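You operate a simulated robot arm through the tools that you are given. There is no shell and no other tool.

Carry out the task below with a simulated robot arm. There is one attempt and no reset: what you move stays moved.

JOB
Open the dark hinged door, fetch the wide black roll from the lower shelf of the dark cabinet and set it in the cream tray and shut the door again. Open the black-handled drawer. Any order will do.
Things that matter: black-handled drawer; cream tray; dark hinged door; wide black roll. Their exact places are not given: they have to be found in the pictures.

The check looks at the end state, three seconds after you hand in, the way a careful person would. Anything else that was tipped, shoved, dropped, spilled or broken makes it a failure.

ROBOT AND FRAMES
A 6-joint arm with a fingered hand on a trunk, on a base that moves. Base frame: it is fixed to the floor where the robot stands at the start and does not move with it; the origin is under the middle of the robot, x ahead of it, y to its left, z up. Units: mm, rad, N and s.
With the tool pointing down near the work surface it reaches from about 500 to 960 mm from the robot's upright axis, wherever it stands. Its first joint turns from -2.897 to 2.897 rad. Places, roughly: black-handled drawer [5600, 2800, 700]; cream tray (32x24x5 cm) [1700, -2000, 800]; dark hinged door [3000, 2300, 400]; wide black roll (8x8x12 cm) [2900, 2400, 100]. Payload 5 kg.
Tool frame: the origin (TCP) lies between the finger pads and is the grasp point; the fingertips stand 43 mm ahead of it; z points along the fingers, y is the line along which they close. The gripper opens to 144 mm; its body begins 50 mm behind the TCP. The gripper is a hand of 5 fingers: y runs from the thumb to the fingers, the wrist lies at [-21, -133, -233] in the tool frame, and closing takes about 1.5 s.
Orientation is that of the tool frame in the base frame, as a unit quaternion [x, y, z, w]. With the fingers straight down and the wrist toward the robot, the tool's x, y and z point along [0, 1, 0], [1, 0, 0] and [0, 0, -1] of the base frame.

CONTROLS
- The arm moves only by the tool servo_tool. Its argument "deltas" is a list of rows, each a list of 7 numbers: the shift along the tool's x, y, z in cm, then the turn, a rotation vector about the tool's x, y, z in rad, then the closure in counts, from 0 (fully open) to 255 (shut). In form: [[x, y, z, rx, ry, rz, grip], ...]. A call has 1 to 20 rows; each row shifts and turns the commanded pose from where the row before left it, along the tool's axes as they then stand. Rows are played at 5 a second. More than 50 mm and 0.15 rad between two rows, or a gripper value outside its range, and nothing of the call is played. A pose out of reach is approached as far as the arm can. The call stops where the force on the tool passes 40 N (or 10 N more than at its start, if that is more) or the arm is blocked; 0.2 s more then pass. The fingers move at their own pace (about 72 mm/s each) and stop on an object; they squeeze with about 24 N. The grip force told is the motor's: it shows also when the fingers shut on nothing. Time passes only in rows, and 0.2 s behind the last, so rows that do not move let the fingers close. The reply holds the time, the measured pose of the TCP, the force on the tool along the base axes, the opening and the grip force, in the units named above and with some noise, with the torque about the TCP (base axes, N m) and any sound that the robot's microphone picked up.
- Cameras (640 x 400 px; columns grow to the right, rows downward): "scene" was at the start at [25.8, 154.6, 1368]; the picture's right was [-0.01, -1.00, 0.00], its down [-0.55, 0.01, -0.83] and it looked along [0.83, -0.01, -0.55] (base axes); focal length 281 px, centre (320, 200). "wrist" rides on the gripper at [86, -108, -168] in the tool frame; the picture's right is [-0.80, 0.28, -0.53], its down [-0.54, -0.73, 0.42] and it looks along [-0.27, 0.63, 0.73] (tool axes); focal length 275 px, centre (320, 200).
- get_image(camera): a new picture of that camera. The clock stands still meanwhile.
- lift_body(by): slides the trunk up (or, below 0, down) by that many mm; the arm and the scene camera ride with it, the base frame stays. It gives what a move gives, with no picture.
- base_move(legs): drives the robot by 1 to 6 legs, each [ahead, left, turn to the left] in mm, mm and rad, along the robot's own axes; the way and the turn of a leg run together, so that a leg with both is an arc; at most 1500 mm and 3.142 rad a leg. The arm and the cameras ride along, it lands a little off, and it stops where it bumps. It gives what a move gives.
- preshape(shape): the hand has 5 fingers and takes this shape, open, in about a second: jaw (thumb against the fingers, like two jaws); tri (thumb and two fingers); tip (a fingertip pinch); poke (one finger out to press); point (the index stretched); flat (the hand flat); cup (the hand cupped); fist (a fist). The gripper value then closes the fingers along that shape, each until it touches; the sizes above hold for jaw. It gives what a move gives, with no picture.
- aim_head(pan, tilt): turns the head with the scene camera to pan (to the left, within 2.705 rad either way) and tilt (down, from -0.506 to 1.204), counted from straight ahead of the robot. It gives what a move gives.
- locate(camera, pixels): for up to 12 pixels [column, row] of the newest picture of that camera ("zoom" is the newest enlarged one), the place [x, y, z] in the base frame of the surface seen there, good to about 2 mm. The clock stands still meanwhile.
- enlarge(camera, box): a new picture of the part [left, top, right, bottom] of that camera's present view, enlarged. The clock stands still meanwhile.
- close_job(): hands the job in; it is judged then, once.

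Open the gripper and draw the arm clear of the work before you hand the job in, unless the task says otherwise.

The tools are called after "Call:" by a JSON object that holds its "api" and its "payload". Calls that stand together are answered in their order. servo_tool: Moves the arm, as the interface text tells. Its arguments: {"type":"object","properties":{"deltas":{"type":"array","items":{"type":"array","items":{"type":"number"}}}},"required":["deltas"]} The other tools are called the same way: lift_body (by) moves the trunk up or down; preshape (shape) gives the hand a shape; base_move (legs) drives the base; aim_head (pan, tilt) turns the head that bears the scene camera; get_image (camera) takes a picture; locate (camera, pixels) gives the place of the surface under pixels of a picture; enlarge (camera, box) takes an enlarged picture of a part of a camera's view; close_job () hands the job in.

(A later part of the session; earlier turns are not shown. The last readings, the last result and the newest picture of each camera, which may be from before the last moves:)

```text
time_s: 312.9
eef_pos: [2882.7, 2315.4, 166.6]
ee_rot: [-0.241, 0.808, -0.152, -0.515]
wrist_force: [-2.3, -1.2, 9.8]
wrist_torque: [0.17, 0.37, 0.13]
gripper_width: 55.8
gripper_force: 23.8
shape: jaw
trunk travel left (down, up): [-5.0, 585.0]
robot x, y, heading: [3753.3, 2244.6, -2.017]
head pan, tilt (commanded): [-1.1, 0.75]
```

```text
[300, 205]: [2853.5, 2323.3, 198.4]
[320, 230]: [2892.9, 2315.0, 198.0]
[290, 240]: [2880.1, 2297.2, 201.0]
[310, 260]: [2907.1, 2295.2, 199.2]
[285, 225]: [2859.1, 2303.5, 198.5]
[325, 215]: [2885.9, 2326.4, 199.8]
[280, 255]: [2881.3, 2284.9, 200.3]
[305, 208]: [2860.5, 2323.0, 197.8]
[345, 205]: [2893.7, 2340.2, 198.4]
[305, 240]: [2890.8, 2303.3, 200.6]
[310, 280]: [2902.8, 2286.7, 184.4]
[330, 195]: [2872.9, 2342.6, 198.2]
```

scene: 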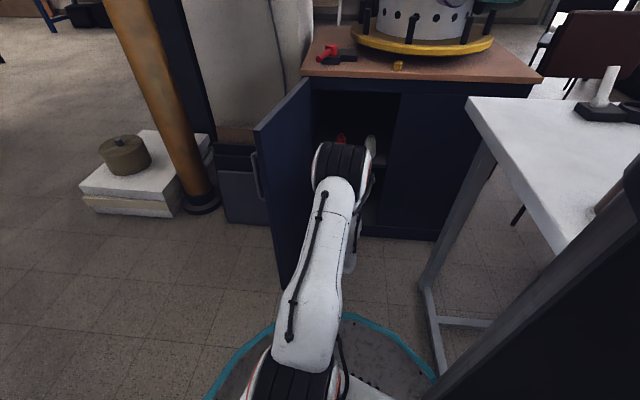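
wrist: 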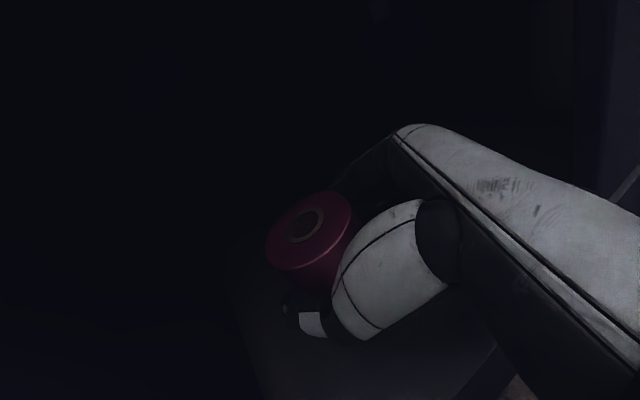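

The red roll's axis is now about (2874, 2313), matching its original place. I relieve the slight downward pressure and release it gently.

Call:
{"api": "servo_tool", "payload": {"deltas": [[0.1, 0, -0.05, 0, 0, 0, 255], [0, 0, 0, 0, 0, 0, 160], [0, 0, 0, 0, 0, 0, 150], [0, 0, 0, 0, 0, 0, 140], [0, 0, 0, 0, 0, 0, 120], [0, 0, 0, 0, 0, 0, 100], [0, 0, 0, 0, 0, 0, 80], [0, 0, 0, 0, 0, 0, 70], [0, 0, 0, 0, 0, 0, 70], [0, 0, 0, 0, 0, 0, 70]]}}

Call:
{"api": "get_image", "payload": {"camera": "wrist"}}

Call:
{"api": "locate", "payload": {"camera": "wrist", "pixels": [[300, 205], [320, 230], [290, 240], [310, 260], [285, 225], [325, 215], [280, 255], [305, 208], [345, 205], [305, 240], [310, 280], [330, 195]]}}

```text
time_s: 315.1
eef_pos: [2883.0, 2314.3, 164.9]
ee_rot: [-0.241, 0.809, -0.152, -0.514]
wrist_force: [0.2, 0.1, -0.3]
wrist_torque: [0.0, 0.03, 0.01]
gripper_width: 103.9
gripper_force: 0.1
shape: jaw
trunk travel left (down, up): [-5.0, 585.0]
robot x, y, heading: [3750.4, 2243.5, -2.023]
head pan, tilt (commanded): [-1.1, 0.75]
```

```text
taken
```

wrist: 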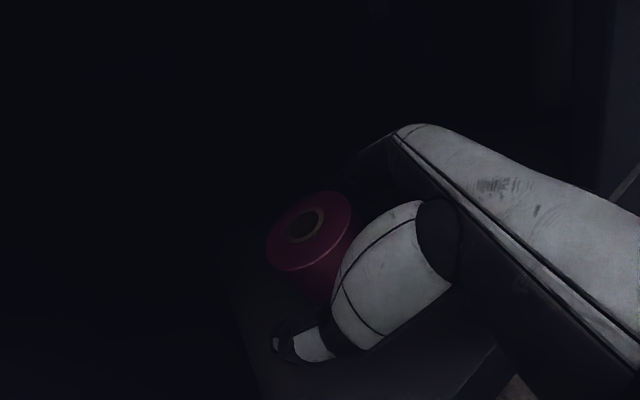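

```text
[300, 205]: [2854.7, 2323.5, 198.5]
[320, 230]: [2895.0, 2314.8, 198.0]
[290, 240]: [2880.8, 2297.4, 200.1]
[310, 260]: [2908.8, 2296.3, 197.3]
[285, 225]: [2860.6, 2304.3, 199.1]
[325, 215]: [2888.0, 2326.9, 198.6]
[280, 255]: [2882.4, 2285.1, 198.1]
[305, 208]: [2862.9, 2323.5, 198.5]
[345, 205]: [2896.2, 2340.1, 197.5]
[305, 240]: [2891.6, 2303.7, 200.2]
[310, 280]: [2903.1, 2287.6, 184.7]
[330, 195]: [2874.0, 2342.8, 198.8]
```

The red roll stands upright at about (2875, 2314). I withdraw along the hand's axis.

Call:
{"api": "servo_tool", "payload": {"deltas": [[-0.46, 0.0, -1.0, 0, 0, 0, 70], [-0.93, -0.05, -1.99, 0, 0, 0, 70], [-0.93, -0.13, -1.99, 0, 0, 0, 70], [-0.93, -0.13, -1.99, 0, 0, 0, 70], [-0.93, -0.13, -1.99, 0, 0, 0, 70], [-0.93, -0.84, -1.99, 0, 0, 0, 70], [-0.93, -0.84, -1.99, 0, 0, 0, 70], [0, 0, 0, 0, 0, 0, 70]]}}

Call:
{"api": "get_image", "payload": {"camera": "wrist"}}

```text
time_s: 316.9
eef_pos: [3016.2, 2374.6, 165.6]
ee_rot: [-0.241, 0.808, -0.152, -0.515]
wrist_force: [0.5, 0.0, 0.1]
wrist_torque: [0.0, 0.0, -0.01]
gripper_width: 104.1
gripper_force: 0.2
shape: jaw
trunk travel left (down, up): [-5.0, 585.0]
robot x, y, heading: [3750.1, 2238.5, -2.027]
head pan, tilt (commanded): [-1.1, 0.75]
```

```text
taken
```

wrist: 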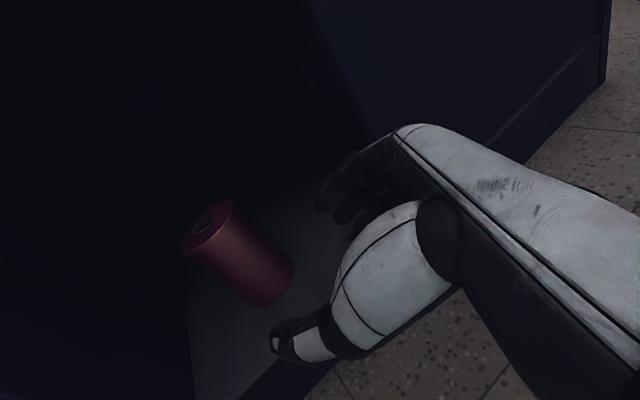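

The red roll is back in place. I now back the base off 60 mm and raise the trunk to carry the hand over the door to its outer side.

Call:
{"api": "base_move", "payload": {"legs": [[-40, 86, 0]]}}

Call:
{"api": "lift_body", "payload": {"by": 300}}

Call:
{"api": "lift_body", "payload": {"by": 285}}

Call:
{"api": "servo_tool", "payload": {"deltas": [[2.7, 0, -1.26, 0, 0, 0, 150], [2.7, 0, -1.26, 0, 0, 0, 150], [2.7, 0, -1.26, 0, 0, 0, 200], [2.7, 0, -1.26, 0, 0, 0, 255], [0, 0, 0, 0, 0, 0, 255]]}}

```text
time_s: 318.0
eef_pos: [3108.8, 2372.7, 166.4]
ee_rot: [-0.241, 0.808, -0.153, -0.515]
wrist_force: [-0.2, -0.6, -0.6]
wrist_torque: [-0.01, 0.01, -0.02]
gripper_width: 104.3
gripper_force: 0.1
shape: jaw
trunk travel left (down, up): [-5.0, 585.0]
robot x, y, heading: [3844.9, 2244.7, -2.025]
head pan, tilt (commanded): [-1.1, 0.75]
```

```text
time_s: 321.0
eef_pos: [3108.4, 2373.3, 465.9]
ee_rot: [-0.241, 0.809, -0.153, -0.514]
wrist_force: [-0.2, 0.3, -0.6]
wrist_torque: [0.02, -0.02, 0.02]
gripper_width: 103.9
gripper_force: 0.0
shape: jaw
trunk travel left (down, up): [-305.0, 285.0]
robot x, y, heading: [3842.9, 2239.9, -2.023]
head pan, tilt (commanded): [-1.1, 0.75]
```

```text
time_s: 323.9
eef_pos: [3108.5, 2373.3, 752.0]
ee_rot: [-0.241, 0.809, -0.153, -0.514]
wrist_force: [-0.5, 0.1, 0.0]
wrist_torque: [0.01, -0.03, 0.01]
gripper_width: 104.1
gripper_force: 0.1
shape: jaw
trunk travel left (down, up): [-590.0, 0.0]
robot x, y, heading: [3843.6, 2237.0, -2.027]
head pan, tilt (commanded): [-1.1, 0.75]
```

```text
time_s: 325.1
eef_pos: [3110.4, 2371.0, 870.2]
ee_rot: [-0.24, 0.809, -0.153, -0.514]
wrist_force: [0.4, 0.4, 0.3]
wrist_torque: [0.01, 0.0, 0.01]
gripper_width: 0.0
gripper_force: 20.5
shape: jaw
trunk travel left (down, up): [-590.0, 0.0]
robot x, y, heading: [3842.9, 2240.4, -2.028]
head pan, tilt (commanded): [-1.1, 0.75]
```

The fist is above door height (870). Before driving south I turn the hand to point along −x and draw it in, a pose suited to pushing the door from its outer side.

Call:
{"api": "servo_tool", "payload": {"deltas": [[-0.93, -0.2, -2.0, -0.0751, 0, 0.035, 255], [-0.92, 0, -1.98, -0.0751, 0, 0.035, 255], [-0.91, 0.18, -1.95, -0.0751, 0, 0.035, 255], [-0.9, 0.36, -1.92, -0.0751, 0, 0.035, 255], [-0.88, 0.55, -1.88, -0.0751, 0, 0.035, 255], [-0.86, 0.73, -1.84, -0.0751, 0, 0.035, 255], [-0.84, 0.9, -1.8, -0.0751, 0, 0.035, 255], [-0.82, 1.07, -1.75, -0.0751, 0, 0.035, 255], [0, 0, 0, 0, 0, 0, 255]]}}

```text
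time_s: 327.1
eef_pos: [3259.1, 2457.4, 870.1]
ee_rot: [0.036, 0.843, 0.023, -0.537]
wrist_force: [0.2, 0.0, 0.2]
wrist_torque: [0.0, 0.01, -0.01]
gripper_width: 0.1
gripper_force: 24.3
shape: jaw
trunk travel left (down, up): [-590.0, 0.0]
robot x, y, heading: [3844.7, 2239.1, -2.021]
head pan, tilt (commanded): [-1.1, 0.75]
```

The pose is right. I drive the base to about (3775, 1722), which carries the fist over the door to its outer (south) side.

Call:
{"api": "base_move", "payload": {"legs": [[496, 163, 0]]}}

Call:
{"api": "aim_head", "payload": {"pan": -1.5, "tilt": 0.75}}

Call:
{"api": "get_image", "payload": {"camera": "scene"}}

```text
time_s: 330.1
eef_pos: [3185.8, 1950.3, 870.2]
ee_rot: [0.039, 0.843, 0.024, -0.537]
wrist_force: [-0.3, 0.2, -0.1]
wrist_torque: [-0.02, -0.03, -0.02]
gripper_width: 0.2
gripper_force: 24.4
shape: jaw
trunk travel left (down, up): [-590.0, 0.0]
robot x, y, heading: [3768.9, 1727.6, -2.03]
head pan, tilt (commanded): [-1.1, 0.75]
```

```text
time_s: 330.9
eef_pos: [3187.6, 1950.8, 871.0]
ee_rot: [0.04, 0.842, 0.025, -0.537]
wrist_force: [-0.3, -0.2, 1.0]
wrist_torque: [-0.01, 0.02, 0.0]
gripper_width: 0.0
gripper_force: 23.7
shape: jaw
trunk travel left (down, up): [-590.0, 0.0]
robot x, y, heading: [3772.9, 1725.5, -2.034]
head pan, tilt (commanded): [-1.499, 0.75]
```

```text
taken
```

scene: 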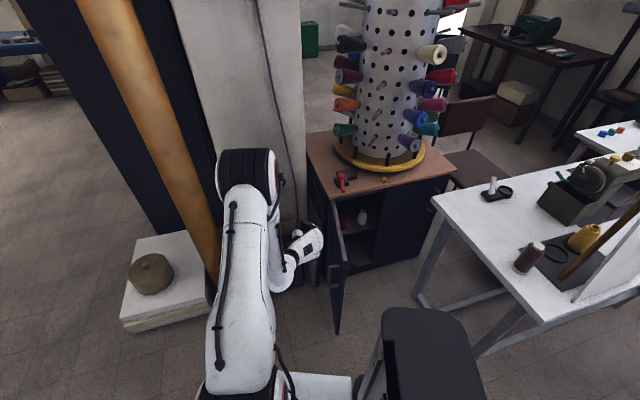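

The fist hangs beside the door (door end near 340,300). I measure the door's present line.

Call:
{"api": "enlarge", "payload": {"camera": "scene", "box": [260, 170, 380, 340]}}

Call:
{"api": "locate", "payload": {"camera": "zoom", "pixels": [[190, 90], [205, 180], [215, 260], [218, 265], [205, 300], [200, 200], [212, 230], [230, 290], [222, 330], [120, 150], [100, 140], [110, 175]]}}

```text
2.35 times, centred on (320, 255) of scene
```

zoom: 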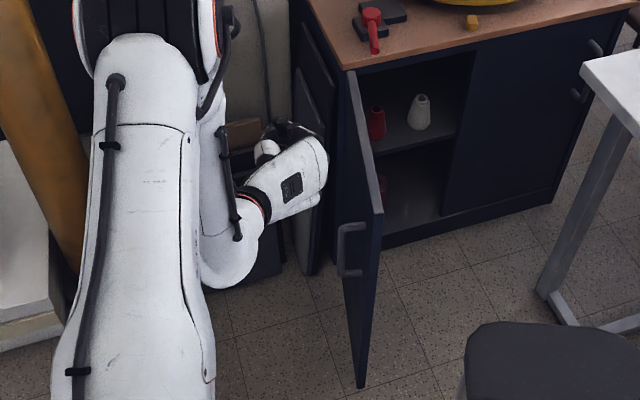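

```text
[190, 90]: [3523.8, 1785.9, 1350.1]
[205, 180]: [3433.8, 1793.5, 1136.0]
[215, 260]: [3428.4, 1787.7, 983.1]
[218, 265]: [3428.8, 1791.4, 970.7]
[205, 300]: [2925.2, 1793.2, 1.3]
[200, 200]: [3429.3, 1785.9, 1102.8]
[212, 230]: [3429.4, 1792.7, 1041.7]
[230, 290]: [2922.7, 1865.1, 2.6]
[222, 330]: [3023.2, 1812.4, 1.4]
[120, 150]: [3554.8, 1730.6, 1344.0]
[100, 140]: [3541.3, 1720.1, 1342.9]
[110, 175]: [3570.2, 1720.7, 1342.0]
```

I pick the door's pixels properly: top edge from (352,80) to (379,208), handle at (343,250).

Call:
{"api": "locate", "payload": {"camera": "zoom", "pixels": [[353, 85], [366, 145], [378, 205], [342, 250], [360, 300], [365, 360], [355, 200], [350, 150], [285, 130], [325, 160], [300, 200], [320, 195]]}}

```text
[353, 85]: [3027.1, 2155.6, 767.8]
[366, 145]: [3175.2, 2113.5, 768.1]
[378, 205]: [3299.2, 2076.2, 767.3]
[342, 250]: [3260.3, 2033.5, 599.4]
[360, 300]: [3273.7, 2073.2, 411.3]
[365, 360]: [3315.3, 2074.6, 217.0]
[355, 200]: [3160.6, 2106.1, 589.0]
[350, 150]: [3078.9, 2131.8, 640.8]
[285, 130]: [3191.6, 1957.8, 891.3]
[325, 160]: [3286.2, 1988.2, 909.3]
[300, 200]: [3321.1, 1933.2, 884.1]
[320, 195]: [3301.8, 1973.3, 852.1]
```

The door is about 101° open, its outer face at y≈2075–2110. I lower the trunk 120 mm so the fist is at the door's upper part, then push it toward +y.

Call:
{"api": "lift_body", "payload": {"by": -120}}

Call:
{"api": "servo_tool", "payload": {"deltas": [[0.08, 2.0, 0.17, 0, 0, 0, 255], [0.08, 2.0, 0.17, 0, 0, 0, 255], [0.08, 2.0, 0.17, 0, 0, 0, 255], [0.08, 2.0, 0.17, 0, 0, 0, 255], [0, 0, 0, 0, 0, 0, 255]]}}

Call:
{"api": "get_image", "payload": {"camera": "scene"}}

```text
time_s: 332.4
eef_pos: [3187.1, 1950.0, 751.6]
ee_rot: [0.04, 0.842, 0.025, -0.538]
wrist_force: [-0.9, 0.5, 0.1]
wrist_torque: [0.01, 0.0, 0.0]
gripper_width: 0.0
gripper_force: 24.0
shape: jaw
trunk travel left (down, up): [-470.0, 120.0]
robot x, y, heading: [3769.8, 1727.2, -2.029]
head pan, tilt (commanded): [-1.499, 0.75]
```

```text
time_s: 333.6
eef_pos: [3186.5, 2029.7, 748.9]
ee_rot: [0.039, 0.842, 0.025, -0.537]
wrist_force: [0.7, 0.2, -0.5]
wrist_torque: [-0.01, 0.01, -0.02]
gripper_width: 0.0
gripper_force: 23.9
shape: jaw
trunk travel left (down, up): [-470.0, 120.0]
robot x, y, heading: [3769.4, 1729.1, -2.035]
head pan, tilt (commanded): [-1.499, 0.75]
```

```text
taken
```

scene: 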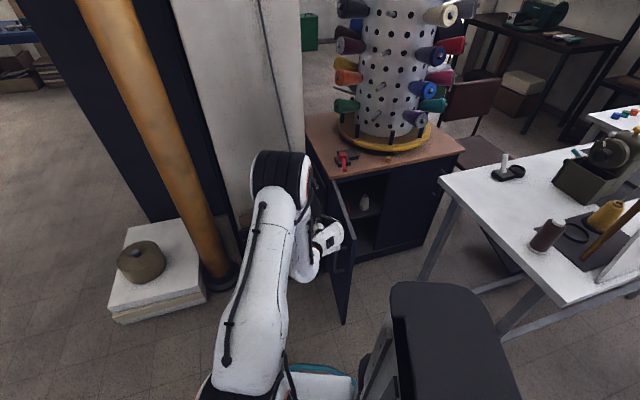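

The fist is at the door. I continue pushing +y by 100 mm.

Call:
{"api": "servo_tool", "payload": {"deltas": [[0.08, 2.0, 0.17, 0, 0, 0, 255], [0.08, 2.0, 0.17, 0, 0, 0, 255], [0.08, 2.0, 0.17, 0, 0, 0, 255], [0.08, 2.0, 0.17, 0, 0, 0, 255], [0.08, 2.0, 0.17, 0, 0, 0, 255], [0, 0, 0, 0, 0, 0, 255]]}}

Call:
{"api": "get_image", "payload": {"camera": "scene"}}

```text
time_s: 335.1
eef_pos: [3189.2, 2130.4, 750.2]
ee_rot: [0.04, 0.842, 0.025, -0.537]
wrist_force: [0.2, 0.7, 0.4]
wrist_torque: [-0.02, 0.01, 0.02]
gripper_width: 0.0
gripper_force: 24.0
shape: jaw
trunk travel left (down, up): [-470.0, 120.0]
robot x, y, heading: [3768.2, 1727.0, -2.039]
head pan, tilt (commanded): [-1.499, 0.75]
```

```text
taken
```

scene: 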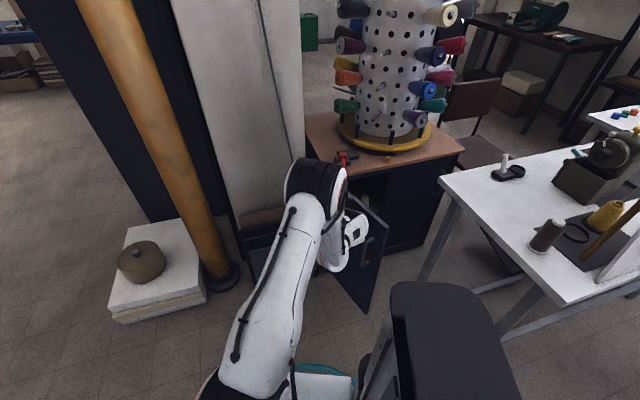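

The door is swinging shut. I measure its angle from the visible top edge.

Call:
{"api": "enlarge", "payload": {"camera": "scene", "box": [300, 150, 420, 320]}}

Call:
{"api": "locate", "payload": {"camera": "zoom", "pixels": [[200, 170], [195, 240], [180, 300], [204, 178], [190, 200], [175, 180], [160, 150], [150, 185], [130, 165], [205, 190], [168, 330], [165, 215]]}}

```text
2.35 times, centred on (360, 235) of scene
```

zoom: 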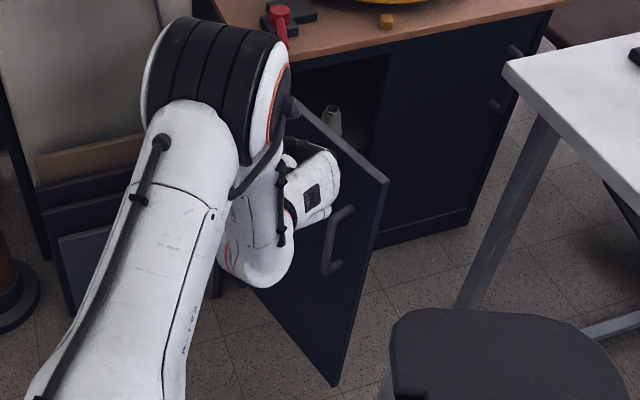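

```text
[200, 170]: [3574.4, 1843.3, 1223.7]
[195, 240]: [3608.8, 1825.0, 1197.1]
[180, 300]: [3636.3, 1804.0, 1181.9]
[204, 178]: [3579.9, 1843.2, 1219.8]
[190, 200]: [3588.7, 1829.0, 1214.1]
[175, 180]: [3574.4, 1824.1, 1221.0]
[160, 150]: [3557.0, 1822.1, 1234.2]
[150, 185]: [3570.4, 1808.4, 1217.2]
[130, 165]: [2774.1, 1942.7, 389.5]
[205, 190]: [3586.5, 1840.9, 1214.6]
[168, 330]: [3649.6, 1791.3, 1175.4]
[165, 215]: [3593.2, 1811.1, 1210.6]
```

Now with the zoom visible: door's top edge runs (300,105)–(384,181), handle at (340,235). I locate those.

Call:
{"api": "locate", "payload": {"camera": "zoom", "pixels": [[300, 104], [340, 141], [382, 179], [345, 212], [335, 300], [350, 180], [320, 175], [335, 165], [310, 195], [300, 150]]}}

```text
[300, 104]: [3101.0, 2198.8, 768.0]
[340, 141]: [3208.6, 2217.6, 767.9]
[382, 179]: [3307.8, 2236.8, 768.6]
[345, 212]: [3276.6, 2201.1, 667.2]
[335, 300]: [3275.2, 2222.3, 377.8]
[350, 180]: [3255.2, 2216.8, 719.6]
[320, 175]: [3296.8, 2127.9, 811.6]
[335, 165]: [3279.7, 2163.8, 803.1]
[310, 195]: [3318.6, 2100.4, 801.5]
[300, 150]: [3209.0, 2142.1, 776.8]
```

The door is now at azimuth 10° (about 75° open). I push on by 80 mm in +y.

Call:
{"api": "servo_tool", "payload": {"deltas": [[0, 2.0, -0.05, 0, 0, 0, 255], [0, 2.0, -0.05, 0, 0, 0, 255], [0, 2.0, -0.05, 0, 0, 0, 255], [0, 2.0, -0.05, 0, 0, 0, 255], [0, 0, 0, 0, 0, 0, 255]]}}

Call:
{"api": "enlarge", "payload": {"camera": "scene", "box": [300, 130, 440, 300]}}

```text
time_s: 336.2
eef_pos: [3193.8, 2211.9, 749.9]
ee_rot: [0.04, 0.842, 0.026, -0.537]
wrist_force: [0.4, 1.2, 0.3]
wrist_torque: [0.02, -0.02, 0.0]
gripper_width: 0.0
gripper_force: 23.7
shape: jaw
trunk travel left (down, up): [-470.0, 120.0]
robot x, y, heading: [3772.3, 1728.7, -2.031]
head pan, tilt (commanded): [-1.499, 0.75]
```

```text
2.35 times, centred on (370, 215) of scene
```

zoom: 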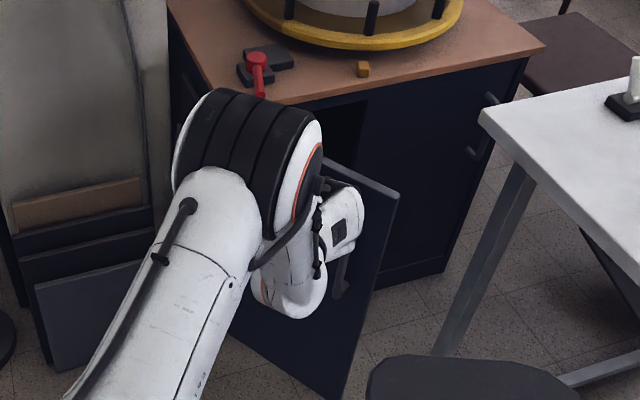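

The door keeps swinging. I measure it again at its top edge (375,178)–(397,195) and continue.

Call:
{"api": "locate", "payload": {"camera": "zoom", "pixels": [[330, 158], [365, 176], [396, 194], [370, 250], [345, 330], [385, 240], [345, 190], [360, 215], [335, 290]]}}

Call:
{"api": "servo_tool", "payload": {"deltas": [[0, 2.0, 0.3, 0, 0, 0, 255], [0, 2.0, 0.3, 0, 0, 0, 255], [0.3, 1.5, 1.0, 0, 0, 0, 255], [0.5, 1.0, 1.5, 0, 0, 0, 255], [0, 0, 0, 0, 0, 0, 255]]}}

Call:
{"api": "enlarge", "payload": {"camera": "scene", "box": [300, 130, 440, 300]}}

```text
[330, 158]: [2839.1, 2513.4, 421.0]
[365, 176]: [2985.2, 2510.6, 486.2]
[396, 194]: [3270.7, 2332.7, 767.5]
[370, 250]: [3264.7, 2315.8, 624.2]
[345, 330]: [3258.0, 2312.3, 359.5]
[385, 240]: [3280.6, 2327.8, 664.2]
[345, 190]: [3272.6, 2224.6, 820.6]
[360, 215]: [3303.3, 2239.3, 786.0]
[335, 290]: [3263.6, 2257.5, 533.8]
```

```text
time_s: 337.4
eef_pos: [3171.0, 2280.7, 745.3]
ee_rot: [0.04, 0.842, 0.024, -0.537]
wrist_force: [0.1, 0.9, 0.4]
wrist_torque: [-0.02, 0.02, 0.0]
gripper_width: 0.2
gripper_force: 24.2
shape: jaw
trunk travel left (down, up): [-470.0, 120.0]
robot x, y, heading: [3770.9, 1732.8, -2.037]
head pan, tilt (commanded): [-1.499, 0.75]
```

```text
2.35 times, centred on (370, 215) of scene
```

zoom: 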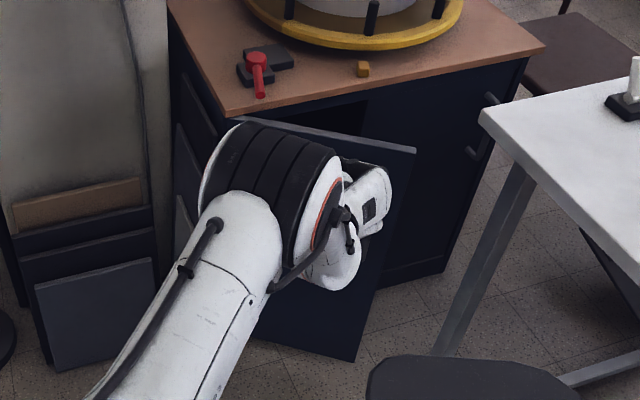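

The door is past halfway. I continue, bending the push toward −x.

Call:
{"api": "servo_tool", "payload": {"deltas": [[0.71, 1.85, 1.52, 0, 0, 0, 255], [0.71, 1.85, 1.52, 0, 0, 0, 255], [0.88, 0.8, 1.89, 0, 0, 0, 255], [0.88, 0.8, 1.89, 0, 0, 0, 255], [0, 0, 0, 0, 0, 0, 255]]}}

Call:
{"api": "enlarge", "payload": {"camera": "scene", "box": [300, 130, 440, 300]}}

```text
time_s: 338.6
eef_pos: [3102.6, 2338.9, 746.2]
ee_rot: [0.04, 0.844, 0.025, -0.535]
wrist_force: [-0.1, 0.1, -0.8]
wrist_torque: [-0.04, 0.01, -0.01]
gripper_width: 0.2
gripper_force: 23.7
shape: jaw
trunk travel left (down, up): [-470.0, 120.0]
robot x, y, heading: [3767.4, 1727.5, -2.033]
head pan, tilt (commanded): [-1.499, 0.75]
```

```text
2.35 times, centred on (370, 215) of scene
```

zoom: 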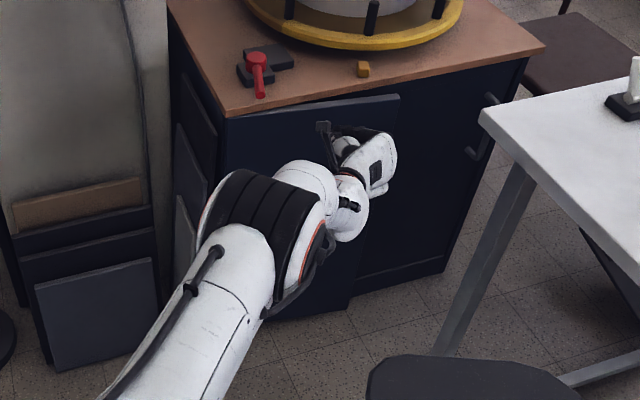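

The door is almost shut. I push on in −x slowly until it closes.

Call:
{"api": "servo_tool", "payload": {"deltas": [[0.42, -0.09, 0.9, 0, 0, 0, 255], [0.42, -0.09, 0.9, 0, 0, 0, 255], [0.42, -0.09, 0.9, 0, 0, 0, 255], [0.42, -0.09, 0.9, 0, 0, 0, 255], [0, 0, 0, 0, 0, 0, 255]]}}

Call:
{"api": "enlarge", "payload": {"camera": "scene", "box": [300, 130, 440, 300]}}

```text
time_s: 339.9
eef_pos: [3060.4, 2338.5, 744.9]
ee_rot: [0.038, 0.842, 0.025, -0.537]
wrist_force: [-0.7, 0.6, -0.2]
wrist_torque: [0.0, 0.02, 0.01]
gripper_width: 0.0
gripper_force: 23.7
shape: jaw
trunk travel left (down, up): [-470.0, 120.0]
robot x, y, heading: [3768.5, 1729.1, -2.03]
head pan, tilt (commanded): [-1.499, 0.75]
```

```text
2.35 times, centred on (370, 215) of scene
```

zoom: 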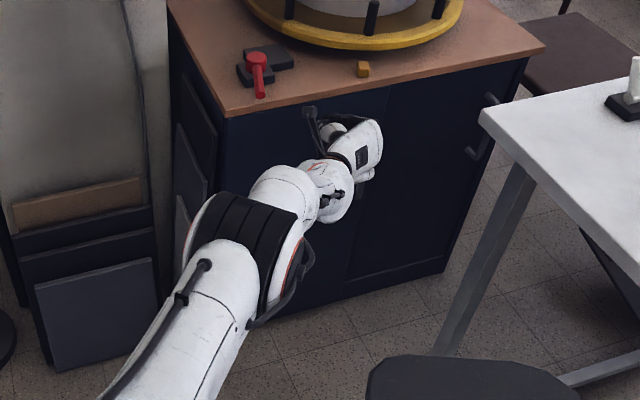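

It looks shut. I check the door face against its original plane (x≈2984 at y 2163, 3011 at y 2490).

Call:
{"api": "locate", "payload": {"camera": "zoom", "pixels": [[384, 95], [383, 130], [240, 125], [240, 180], [395, 120], [290, 112], [270, 150], [375, 220], [345, 280], [360, 190]]}}

```text
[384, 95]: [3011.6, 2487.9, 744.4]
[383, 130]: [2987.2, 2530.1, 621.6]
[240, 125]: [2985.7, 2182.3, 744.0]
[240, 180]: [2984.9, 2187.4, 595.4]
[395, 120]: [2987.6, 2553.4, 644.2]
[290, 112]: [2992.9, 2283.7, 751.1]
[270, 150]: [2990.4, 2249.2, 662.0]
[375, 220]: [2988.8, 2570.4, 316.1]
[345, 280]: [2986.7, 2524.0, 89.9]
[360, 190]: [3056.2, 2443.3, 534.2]
```

The door face is back in its closed plane (3011.6 at y 2488). I press gently to make sure it is fully shut.

Call:
{"api": "servo_tool", "payload": {"deltas": [[0.21, -0.05, 0.45, 0, 0, 0, 255], [0.21, -0.05, 0.45, 0, 0, 0, 255], [0.21, -0.05, 0.45, 0, 0, 0, 255], [0, 0, 0, 0, 0, 0, 255]]}}

Call:
{"api": "servo_tool", "payload": {"deltas": [[0.13, -0.03, 0.27, 0, 0, 0, 255], [0.13, -0.03, 0.27, 0, 0, 0, 255], [0.13, -0.03, 0.27, 0, 0, 0, 255], [0, 0, 0, 0, 0, 0, 255]]}}

```text
time_s: 340.9
eef_pos: [3047.9, 2338.1, 746.2]
ee_rot: [0.041, 0.842, 0.026, -0.537]
wrist_force: [14.2, -3.7, -0.3]
wrist_torque: [-0.02, -0.08, -0.02]
gripper_width: 0.0
gripper_force: 23.9
shape: jaw
trunk travel left (down, up): [-470.0, 120.0]
robot x, y, heading: [3770.6, 1732.1, -2.028]
head pan, tilt (commanded): [-1.499, 0.75]
```

```text
time_s: 341.4
eef_pos: [3047.6, 2342.2, 743.0]
ee_rot: [0.044, 0.843, 0.026, -0.535]
wrist_force: [9.6, -1.3, 0.1]
wrist_torque: [-0.02, -0.06, -0.14]
gripper_width: 0.0
gripper_force: 24.2
shape: jaw
trunk travel left (down, up): [-470.0, 120.0]
robot x, y, heading: [3771.7, 1726.9, -2.04]
head pan, tilt (commanded): [-1.499, 0.75]
stopped in row 2: the force on the tool passed its limit at 43 N (the readings are from after the stop); the commanded pose is now the measured one
```

The door is firmly shut (43 N against its stop). I draw the hand back 140 mm.

Call:
{"api": "servo_tool", "payload": {"deltas": [[-0.42, 0.09, -0.9, 0, 0, 0, 255], [-0.84, 0.19, -1.8, 0, 0, 0, 255], [-1.26, 0.28, -2.7, 0, 0, 0, 255], [-1.26, 0.28, -2.7, 0, 0, 0, 255], [-1.26, 0.28, -2.7, 0, 0, 0, 255], [-0.84, 0.19, -1.8, 0, 0, 0, 255], [0, 0, 0, 0, 0, 0, 255]]}}

Call:
{"api": "get_image", "payload": {"camera": "scene"}}

```text
time_s: 343.0
eef_pos: [3185.4, 2339.3, 743.2]
ee_rot: [0.042, 0.843, 0.026, -0.536]
wrist_force: [0.5, 0.1, 0.8]
wrist_torque: [0.0, 0.0, -0.04]
gripper_width: 0.0
gripper_force: 24.0
shape: jaw
trunk travel left (down, up): [-470.0, 120.0]
robot x, y, heading: [3771.3, 1730.3, -2.036]
head pan, tilt (commanded): [-1.499, 0.75]
```

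```text
taken
```

scene: 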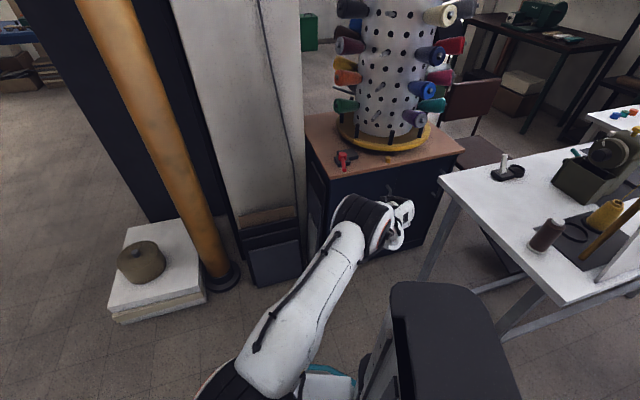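

The door is closed. Now I look for the black-handled drawer near (5600, 2800, 700), turning the head that way over the bench.

Call:
{"api": "aim_head", "payload": {"pan": 2.5, "tilt": 0.35}}

Call:
{"api": "get_image", "payload": {"camera": "scene"}}

```text
time_s: 346.3
eef_pos: [3184.5, 2339.7, 743.7]
ee_rot: [0.044, 0.843, 0.026, -0.535]
wrist_force: [0.4, 0.3, -0.4]
wrist_torque: [0.0, -0.04, -0.02]
gripper_width: 0.0
gripper_force: 23.7
shape: jaw
trunk travel left (down, up): [-470.0, 120.0]
robot x, y, heading: [3771.7, 1728.0, -2.035]
head pan, tilt (commanded): [2.499, 0.351]
```

```text
taken
```

scene: 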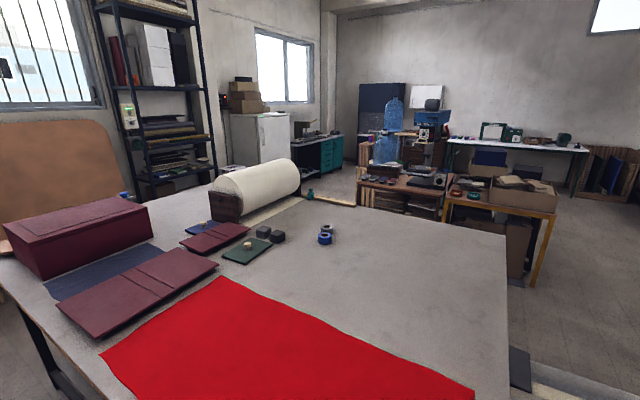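

I locate the furniture beyond the bench: the wooden unit (405,190), teal cabinet (325,155), yellow table (510,200).

Call:
{"api": "locate", "payload": {"camera": "scene", "pixels": [[325, 155], [405, 185], [430, 205], [380, 205], [455, 205], [510, 195], [500, 240], [420, 165], [350, 205], [507, 240], [300, 200], [535, 230]]}}

Call:
{"api": "enlarge", "payload": {"camera": "scene", "box": [290, 80, 590, 280]}}

```text
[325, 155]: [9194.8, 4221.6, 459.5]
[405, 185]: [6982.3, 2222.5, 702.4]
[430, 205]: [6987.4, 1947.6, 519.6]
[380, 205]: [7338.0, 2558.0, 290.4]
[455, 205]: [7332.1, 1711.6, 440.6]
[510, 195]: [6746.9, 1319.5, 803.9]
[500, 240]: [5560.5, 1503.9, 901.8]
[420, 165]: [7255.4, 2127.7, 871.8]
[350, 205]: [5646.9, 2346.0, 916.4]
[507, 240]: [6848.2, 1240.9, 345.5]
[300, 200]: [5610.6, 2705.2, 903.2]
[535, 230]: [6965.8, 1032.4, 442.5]
```

```text
2.00 times, centred on (440, 180) of scene
```

zoom: 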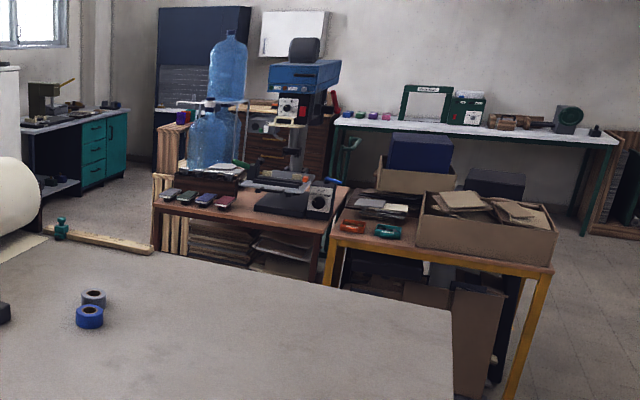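

The drawer at (5600, 2800, 700) must be on the far (+x) side of this big bench, whose far edge is at x≈5600. I draw the arm in first for travelling.

Call:
{"api": "servo_tool", "payload": {"deltas": [[-0.1, -3.0, -0.26, 0, 0, 0, 255], [-0.1, -3.0, -0.26, 0, 0, 0, 255], [-0.1, -3.0, -0.26, 0, 0, 0, 255], [-0.1, -3.0, -0.26, 0, 0, 0, 255], [-0.1, -3.0, -0.26, 0, 0, 0, 255], [-0.1, -3.0, -0.26, 0, 0, 0, 255], [-0.1, -3.0, -0.26, 0, 0, 0, 255], [-0.1, -3.0, -0.26, 0, 0, 0, 255], [-0.1, -3.0, -0.26, 0, 0, 0, 255], [-0.1, -3.0, -0.26, 0, 0, 0, 255], [-0.1, -3.0, -0.26, 0, 0, 0, 255], [-0.1, -3.0, -0.26, 0, 0, 0, 255], [0, 0, 0, 0, 0, 0, 255]]}}

Call:
{"api": "aim_head", "payload": {"pan": 1.2, "tilt": 0.5}}

Call:
{"api": "get_image", "payload": {"camera": "scene"}}

```text
time_s: 349.1
eef_pos: [3184.3, 1984.0, 748.1]
ee_rot: [0.043, 0.843, 0.026, -0.536]
wrist_force: [-0.4, -0.2, -0.1]
wrist_torque: [0.03, 0.0, 0.0]
gripper_width: 0.0
gripper_force: 24.1
shape: jaw
trunk travel left (down, up): [-470.0, 120.0]
robot x, y, heading: [3769.6, 1729.1, -2.032]
head pan, tilt (commanded): [2.499, 0.351]
```

```text
time_s: 350.6
eef_pos: [3183.9, 1982.7, 746.3]
ee_rot: [0.043, 0.843, 0.027, -0.536]
wrist_force: [0.4, 0.9, 0.4]
wrist_torque: [-0.01, -0.02, 0.01]
gripper_width: 0.0
gripper_force: 23.7
shape: jaw
trunk travel left (down, up): [-470.0, 120.0]
robot x, y, heading: [3771.2, 1730.5, -2.034]
head pan, tilt (commanded): [1.201, 0.499]
```

```text
taken
```

scene: 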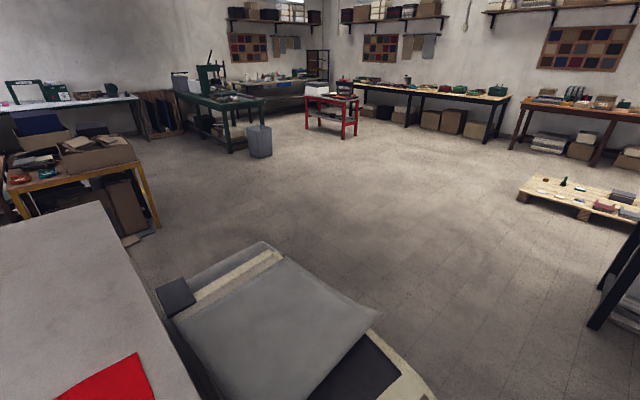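

I locate the pallet stack's outline and other obstacles along the way round the bench.

Call:
{"api": "locate", "payload": {"camera": "scene", "pixels": [[430, 390], [380, 315], [330, 280], [265, 245], [165, 290], [125, 245], [155, 225], [100, 210], [595, 325], [525, 200], [262, 155], [250, 145]]}}

```text
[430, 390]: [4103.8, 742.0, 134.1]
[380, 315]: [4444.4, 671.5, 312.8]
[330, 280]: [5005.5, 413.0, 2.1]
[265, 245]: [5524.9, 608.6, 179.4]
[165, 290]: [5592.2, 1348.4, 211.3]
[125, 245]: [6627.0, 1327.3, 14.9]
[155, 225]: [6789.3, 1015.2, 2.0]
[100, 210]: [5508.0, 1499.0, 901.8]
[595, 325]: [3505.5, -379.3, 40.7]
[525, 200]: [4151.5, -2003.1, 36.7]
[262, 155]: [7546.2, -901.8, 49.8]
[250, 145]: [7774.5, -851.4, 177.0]
```

The way round is open: south of the pallet stack (y<600), then up between the bench (x≤5620) and the yellow table (x≥6600). I drive the first two legs and turn so the arm will point along +y.

Call:
{"api": "base_move", "payload": {"legs": [[787, 282, 0], [655, 417, 0]]}}

Call:
{"api": "base_move", "payload": {"legs": [[0, 0, -1.16]]}}

Call:
{"api": "aim_head", "payload": {"pan": -2.2, "tilt": 0.4}}

Call:
{"api": "get_image", "payload": {"camera": "scene"}}

```text
time_s: 358.8
eef_pos: [3163.6, 363.2, 748.6]
ee_rot: [0.038, 0.843, 0.024, -0.536]
wrist_force: [0.2, -0.4, -0.4]
wrist_torque: [0.0, -0.02, -0.02]
gripper_width: 0.0
gripper_force: 24.0
shape: jaw
trunk travel left (down, up): [-470.0, 120.0]
robot x, y, heading: [3751.3, 116.0, -2.025]
head pan, tilt (commanded): [1.201, 0.499]
```

```text
time_s: 362.1
eef_pos: [3726.0, 754.9, 746.7]
ee_rot: [0.483, 0.692, 0.306, -0.441]
wrist_force: [-0.4, 0.2, -0.1]
wrist_torque: [0.01, 0.0, -0.02]
gripper_width: 0.0
gripper_force: 24.0
shape: jaw
trunk travel left (down, up): [-470.0, 120.0]
robot x, y, heading: [3753.3, 118.1, 3.132]
head pan, tilt (commanded): [1.201, 0.499]
```

```text
time_s: 364.9
eef_pos: [3726.4, 756.6, 747.5]
ee_rot: [0.483, 0.692, 0.307, -0.44]
wrist_force: [0.1, -0.1, -0.2]
wrist_torque: [0.0, 0.01, -0.01]
gripper_width: 0.0
gripper_force: 23.7
shape: jaw
trunk travel left (down, up): [-470.0, 120.0]
robot x, y, heading: [3755.4, 120.6, 3.13]
head pan, tilt (commanded): [-2.201, 0.4]
```

```text
taken
```

scene: 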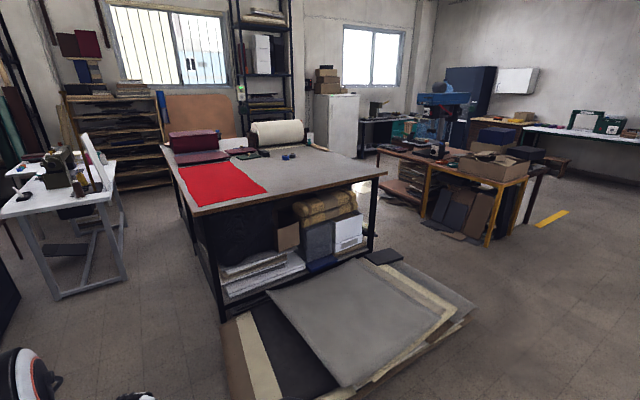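

Clear. I drive east along y≈110 to about (5900, 110).

Call:
{"api": "base_move", "payload": {"legs": [[-1072, 0, 0], [-1072, 0, 0]]}}

Call:
{"api": "aim_head", "payload": {"pan": -1.5, "tilt": 0.4}}

Call:
{"api": "get_image", "payload": {"camera": "scene"}}

```text
time_s: 375.4
eef_pos: [5821.1, 781.5, 746.9]
ee_rot: [0.472, 0.699, 0.299, -0.446]
wrist_force: [-1.2, -0.6, -0.6]
wrist_torque: [-0.02, 0.01, -0.01]
gripper_width: 0.2
gripper_force: 23.9
shape: jaw
trunk travel left (down, up): [-470.0, 120.0]
robot x, y, heading: [5870.8, 142.4, -3.123]
head pan, tilt (commanded): [-2.201, 0.4]
```

```text
time_s: 376.5
eef_pos: [5820.0, 781.1, 746.4]
ee_rot: [0.472, 0.7, 0.299, -0.445]
wrist_force: [-0.2, -0.1, 1.1]
wrist_torque: [-0.01, 0.0, 0.01]
gripper_width: 0.0
gripper_force: 23.4
shape: jaw
trunk travel left (down, up): [-470.0, 120.0]
robot x, y, heading: [5866.5, 140.6, -3.124]
head pan, tilt (commanded): [-1.499, 0.4]
```

```text
taken
```

scene: 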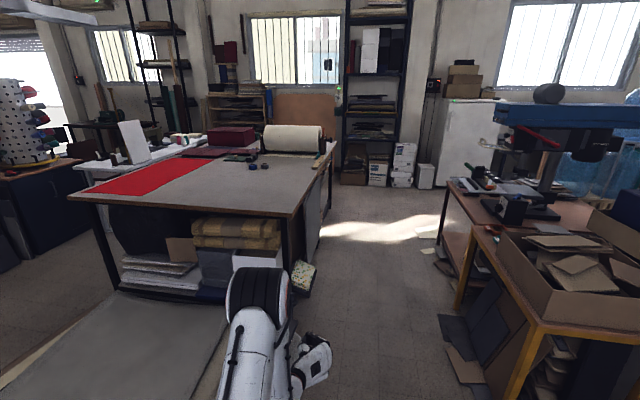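

The aisle lies ahead between the bench (edge at 300–333) and the tables at right (440–500). I locate its borders.

Call:
{"api": "locate", "payload": {"camera": "scene", "pixels": [[295, 215], [332, 150], [300, 290], [325, 230], [310, 200], [450, 325], [465, 370], [445, 240], [460, 300], [515, 395], [425, 250], [425, 185]]}}

Call:
{"api": "enlarge", "payload": {"camera": "scene", "box": [270, 110, 490, 330]}}

```text
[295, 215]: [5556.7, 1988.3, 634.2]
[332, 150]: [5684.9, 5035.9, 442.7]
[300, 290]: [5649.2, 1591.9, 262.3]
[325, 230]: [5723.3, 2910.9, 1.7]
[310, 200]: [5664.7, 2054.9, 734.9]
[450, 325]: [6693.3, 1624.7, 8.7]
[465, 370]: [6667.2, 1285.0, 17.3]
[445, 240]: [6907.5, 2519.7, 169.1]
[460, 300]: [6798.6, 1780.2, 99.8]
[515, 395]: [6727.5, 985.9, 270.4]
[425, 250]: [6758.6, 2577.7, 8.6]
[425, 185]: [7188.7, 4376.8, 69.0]
```

```text
1.82 times, centred on (380, 220) of scene
```

zoom: 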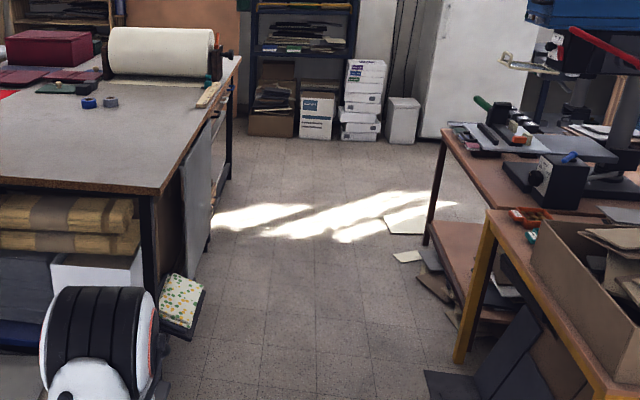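

The aisle is about 940 mm wide (x 5720–6667). I drive to (6190, 900) and on to (6190, 1800).

Call:
{"api": "base_move", "payload": {"legs": [[-337, -754, 0], [-16, -850, 0]]}}

Call:
{"api": "aim_head", "payload": {"pan": -1.1, "tilt": 0.45}}

Call:
{"api": "get_image", "payload": {"camera": "scene"}}

```text
time_s: 385.0
eef_pos: [6108.4, 2390.3, 747.3]
ee_rot: [0.464, 0.705, 0.295, -0.449]
wrist_force: [0.3, -0.6, 0.0]
wrist_torque: [-0.01, -0.04, 0.0]
gripper_width: 0.2
gripper_force: 24.2
shape: jaw
trunk travel left (down, up): [-470.0, 120.0]
robot x, y, heading: [6169.1, 1751.8, -3.101]
head pan, tilt (commanded): [-1.499, 0.4]
```

```text
time_s: 385.9
eef_pos: [6107.4, 2389.6, 747.1]
ee_rot: [0.465, 0.704, 0.295, -0.448]
wrist_force: [-0.1, 0.0, 0.1]
wrist_torque: [-0.03, -0.03, 0.01]
gripper_width: 0.0
gripper_force: 23.8
shape: jaw
trunk travel left (down, up): [-470.0, 120.0]
robot x, y, heading: [6168.4, 1755.0, -3.1]
head pan, tilt (commanded): [-1.1, 0.45]
```

```text
taken
```

scene: 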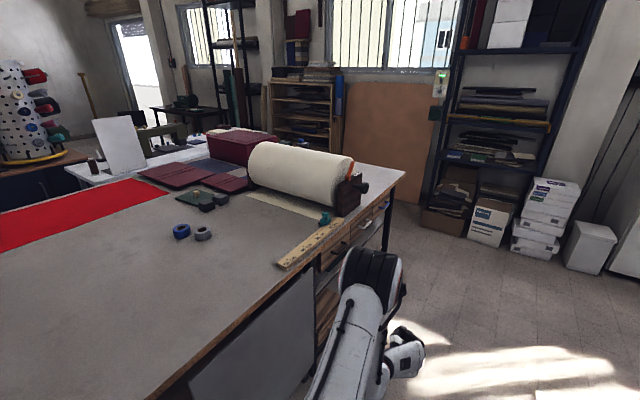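

The bench's right side shows small drawer fronts with dark handles near (340,245) and (370,220). I enlarge.

Call:
{"api": "enlarge", "payload": {"camera": "scene", "box": [300, 160, 420, 310]}}

```text
2.67 times, centred on (360, 235) of scene
```

zoom: 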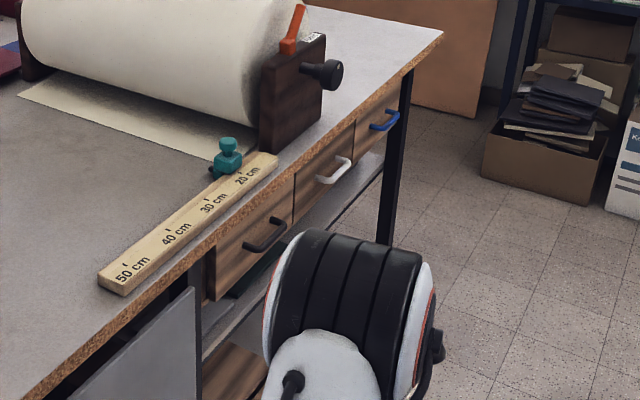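

Three drawers: black handle (265,235), white (335,172), blue (385,120). I locate the black handle and its drawer front.

Call:
{"api": "locate", "payload": {"camera": "zoom", "pixels": [[247, 247], [265, 248], [280, 225], [272, 238], [255, 225], [220, 270], [290, 205], [225, 295], [286, 240], [215, 225], [335, 172], [385, 122]]}}

```text
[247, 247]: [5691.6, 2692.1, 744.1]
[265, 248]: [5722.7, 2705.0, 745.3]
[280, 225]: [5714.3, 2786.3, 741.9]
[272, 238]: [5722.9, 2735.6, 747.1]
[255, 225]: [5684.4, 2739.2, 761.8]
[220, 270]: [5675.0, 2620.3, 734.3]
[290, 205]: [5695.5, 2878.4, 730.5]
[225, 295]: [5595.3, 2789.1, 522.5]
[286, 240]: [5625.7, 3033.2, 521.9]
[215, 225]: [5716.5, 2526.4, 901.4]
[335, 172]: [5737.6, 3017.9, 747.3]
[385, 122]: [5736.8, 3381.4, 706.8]
```

The black handle is a horizontal bar at about (5722, y 2692–2790, z 745), drawer front at x≈5684, under the bench top. For a horizontal bar the hand must close vertically, so I roll the hand by about 90° (thumb above, fingers below) in free space, half way first.

Call:
{"api": "servo_tool", "payload": {"deltas": [[-1.55, -1.2, 0.73, 0.0573, -0.002, 0.1177, 150], [-1.55, -1.2, 0.73, 0.0573, -0.002, 0.1177, 150], [-1.55, -1.2, 0.73, 0.0573, -0.002, 0.1177, 150], [-1.55, -1.2, 0.73, 0.0573, -0.002, 0.1177, 150], [-1.55, -1.2, 0.73, 0.0573, -0.002, 0.1177, 150], [-1.55, -1.2, 0.73, 0.0573, -0.002, 0.1177, 150], [0, 0, 0, 0, 0, 0, 150]]}}

```text
time_s: 387.5
eef_pos: [6016.5, 2347.8, 673.6]
ee_rot: [0.599, 0.542, -0.003, -0.589]
wrist_force: [0.7, -0.2, 0.1]
wrist_torque: [-0.01, -0.01, -0.01]
gripper_width: 59.3
gripper_force: 0.1
shape: jaw
trunk travel left (down, up): [-470.0, 120.0]
robot x, y, heading: [6168.0, 1753.8, -3.102]
head pan, tilt (commanded): [-1.1, 0.45]
```

No limits so far. I complete the roll with the remaining six rows and look.

Call:
{"api": "servo_tool", "payload": {"deltas": [[-1.55, -1.2, 0.73, 0.0573, -0.002, 0.1177, 150], [-1.55, -1.2, 0.73, 0.0573, -0.002, 0.1177, 150], [-1.55, -1.2, 0.73, 0.0573, -0.002, 0.1177, 150], [-1.55, -1.2, 0.73, 0.0573, -0.002, 0.1177, 150], [-1.55, -1.2, 0.73, 0.0573, -0.002, 0.1177, 150], [-1.55, -1.2, 0.73, 0.0573, -0.002, 0.1177, 150], [0, 0, 0, 0, 0, 0, 150]]}}

Call:
{"api": "get_image", "payload": {"camera": "scene"}}

Call:
{"api": "get_image", "payload": {"camera": "wrist"}}

```text
time_s: 389.1
eef_pos: [5932.2, 2286.4, 666.3]
ee_rot: [-0.634, -0.4, 0.182, 0.636]
wrist_force: [-0.3, -0.1, -0.4]
wrist_torque: [0.02, 0.0, 0.01]
gripper_width: 59.1
gripper_force: 0.1
shape: jaw
out of reach, approached as far as the arm can: row 4, 5, 6
trunk travel left (down, up): [-470.0, 120.0]
robot x, y, heading: [6170.5, 1749.5, -3.101]
head pan, tilt (commanded): [-1.1, 0.45]
```

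```text
taken
```

scene: 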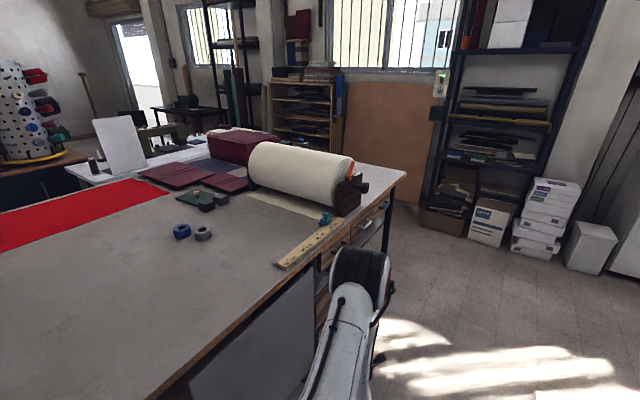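

```text
taken
```

wrist: 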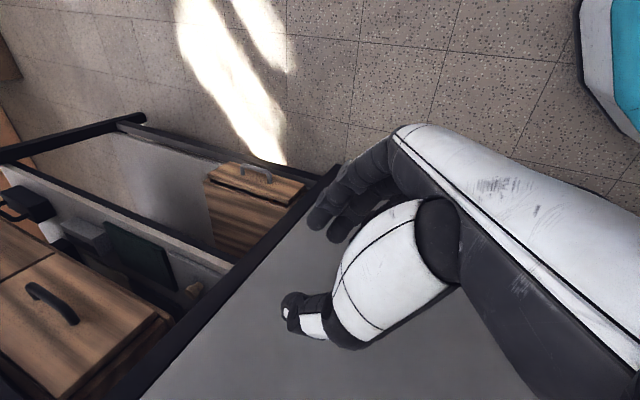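

The roll is within 16° of the goal; the wrist view shows the black-handled drawer at (50,300). I raise the trunk and drive closer so the arm is less folded.

Call:
{"api": "lift_body", "payload": {"by": 110}}

Call:
{"api": "base_move", "payload": {"legs": [[34, -402, 0]]}}

Call:
{"api": "get_image", "payload": {"camera": "wrist"}}

Call:
{"api": "aim_head", "payload": {"pan": -0.75, "tilt": 0.75}}

Call:
{"api": "get_image", "payload": {"camera": "scene"}}

```text
time_s: 390.5
eef_pos: [5932.3, 2287.0, 776.4]
ee_rot: [-0.634, -0.401, 0.182, 0.636]
wrist_force: [-0.4, 0.7, -0.4]
wrist_torque: [-0.01, 0.0, 0.01]
gripper_width: 58.9
gripper_force: 0.1
shape: jaw
trunk travel left (down, up): [-580.0, 10.0]
robot x, y, heading: [6170.1, 1754.9, -3.106]
head pan, tilt (commanded): [-1.1, 0.45]
```

```text
time_s: 393.0
eef_pos: [5891.5, 2694.2, 775.4]
ee_rot: [0.637, 0.398, -0.177, -0.637]
wrist_force: [-0.7, -0.1, -1.2]
wrist_torque: [0.0, -0.01, 0.02]
gripper_width: 59.2
gripper_force: 0.1
shape: jaw
trunk travel left (down, up): [-580.0, 10.0]
robot x, y, heading: [6125.4, 2158.5, -3.109]
head pan, tilt (commanded): [-1.1, 0.45]
```

```text
taken
```

wrist: 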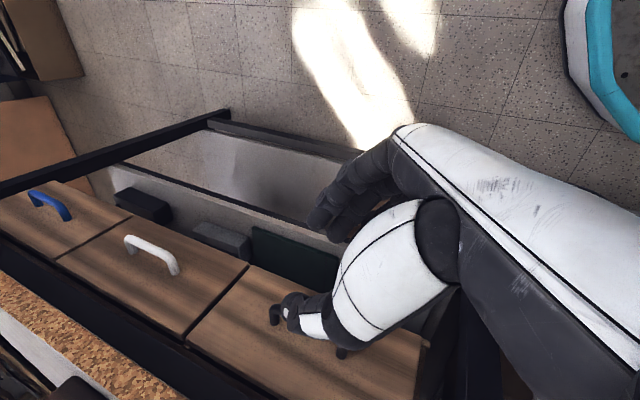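

```text
time_s: 393.9
eef_pos: [5890.8, 2694.7, 775.7]
ee_rot: [0.637, 0.397, -0.177, -0.637]
wrist_force: [0.4, 0.8, -0.4]
wrist_torque: [0.0, 0.01, -0.02]
gripper_width: 59.4
gripper_force: 0.0
shape: jaw
trunk travel left (down, up): [-580.0, 10.0]
robot x, y, heading: [6118.7, 2158.0, -3.11]
head pan, tilt (commanded): [-0.75, 0.75]
```

```text
taken
```

scene: 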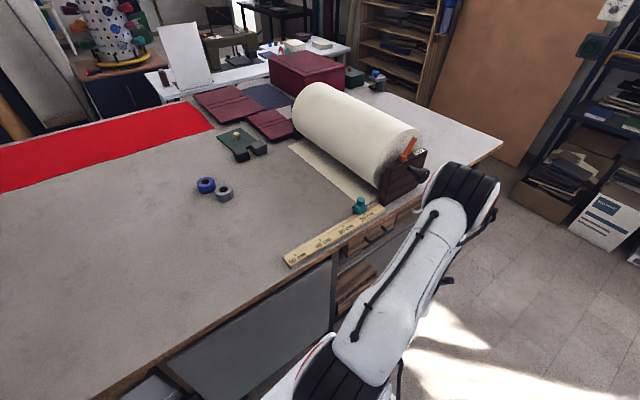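

The wrist view shows all three drawers; the black handle lies just behind the thumb near (310,335). I check that the elbow is clear of the roller's knob on the bench (420,172).

Call:
{"api": "locate", "payload": {"camera": "scene", "pixels": [[440, 180], [490, 200], [465, 170], [420, 172], [410, 150], [430, 240], [390, 215], [375, 235], [350, 240], [400, 180], [448, 282], [395, 380]]}}

Call:
{"api": "locate", "payload": {"camera": "wrist", "pixels": [[274, 312], [342, 353], [280, 325], [250, 330], [300, 370], [400, 360], [130, 240], [150, 250], [175, 268], [200, 335], [245, 270], [400, 395]]}}

```text
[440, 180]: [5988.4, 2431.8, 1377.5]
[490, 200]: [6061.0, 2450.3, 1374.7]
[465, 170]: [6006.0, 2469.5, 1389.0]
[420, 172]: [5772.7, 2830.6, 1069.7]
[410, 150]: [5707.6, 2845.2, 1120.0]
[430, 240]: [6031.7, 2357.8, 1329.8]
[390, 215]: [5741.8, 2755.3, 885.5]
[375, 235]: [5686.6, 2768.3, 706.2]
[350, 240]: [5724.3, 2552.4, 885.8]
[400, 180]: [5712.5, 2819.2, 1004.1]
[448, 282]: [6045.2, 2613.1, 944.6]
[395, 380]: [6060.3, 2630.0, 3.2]
```

```text
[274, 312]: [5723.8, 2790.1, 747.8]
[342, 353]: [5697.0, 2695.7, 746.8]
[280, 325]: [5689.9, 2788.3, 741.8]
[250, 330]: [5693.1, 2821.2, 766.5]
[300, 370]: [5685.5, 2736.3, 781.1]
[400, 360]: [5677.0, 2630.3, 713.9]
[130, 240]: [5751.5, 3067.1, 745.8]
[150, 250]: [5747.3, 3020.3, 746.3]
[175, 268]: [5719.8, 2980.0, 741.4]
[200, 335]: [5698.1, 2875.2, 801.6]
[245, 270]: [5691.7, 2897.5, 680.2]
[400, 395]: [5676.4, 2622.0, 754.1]
```

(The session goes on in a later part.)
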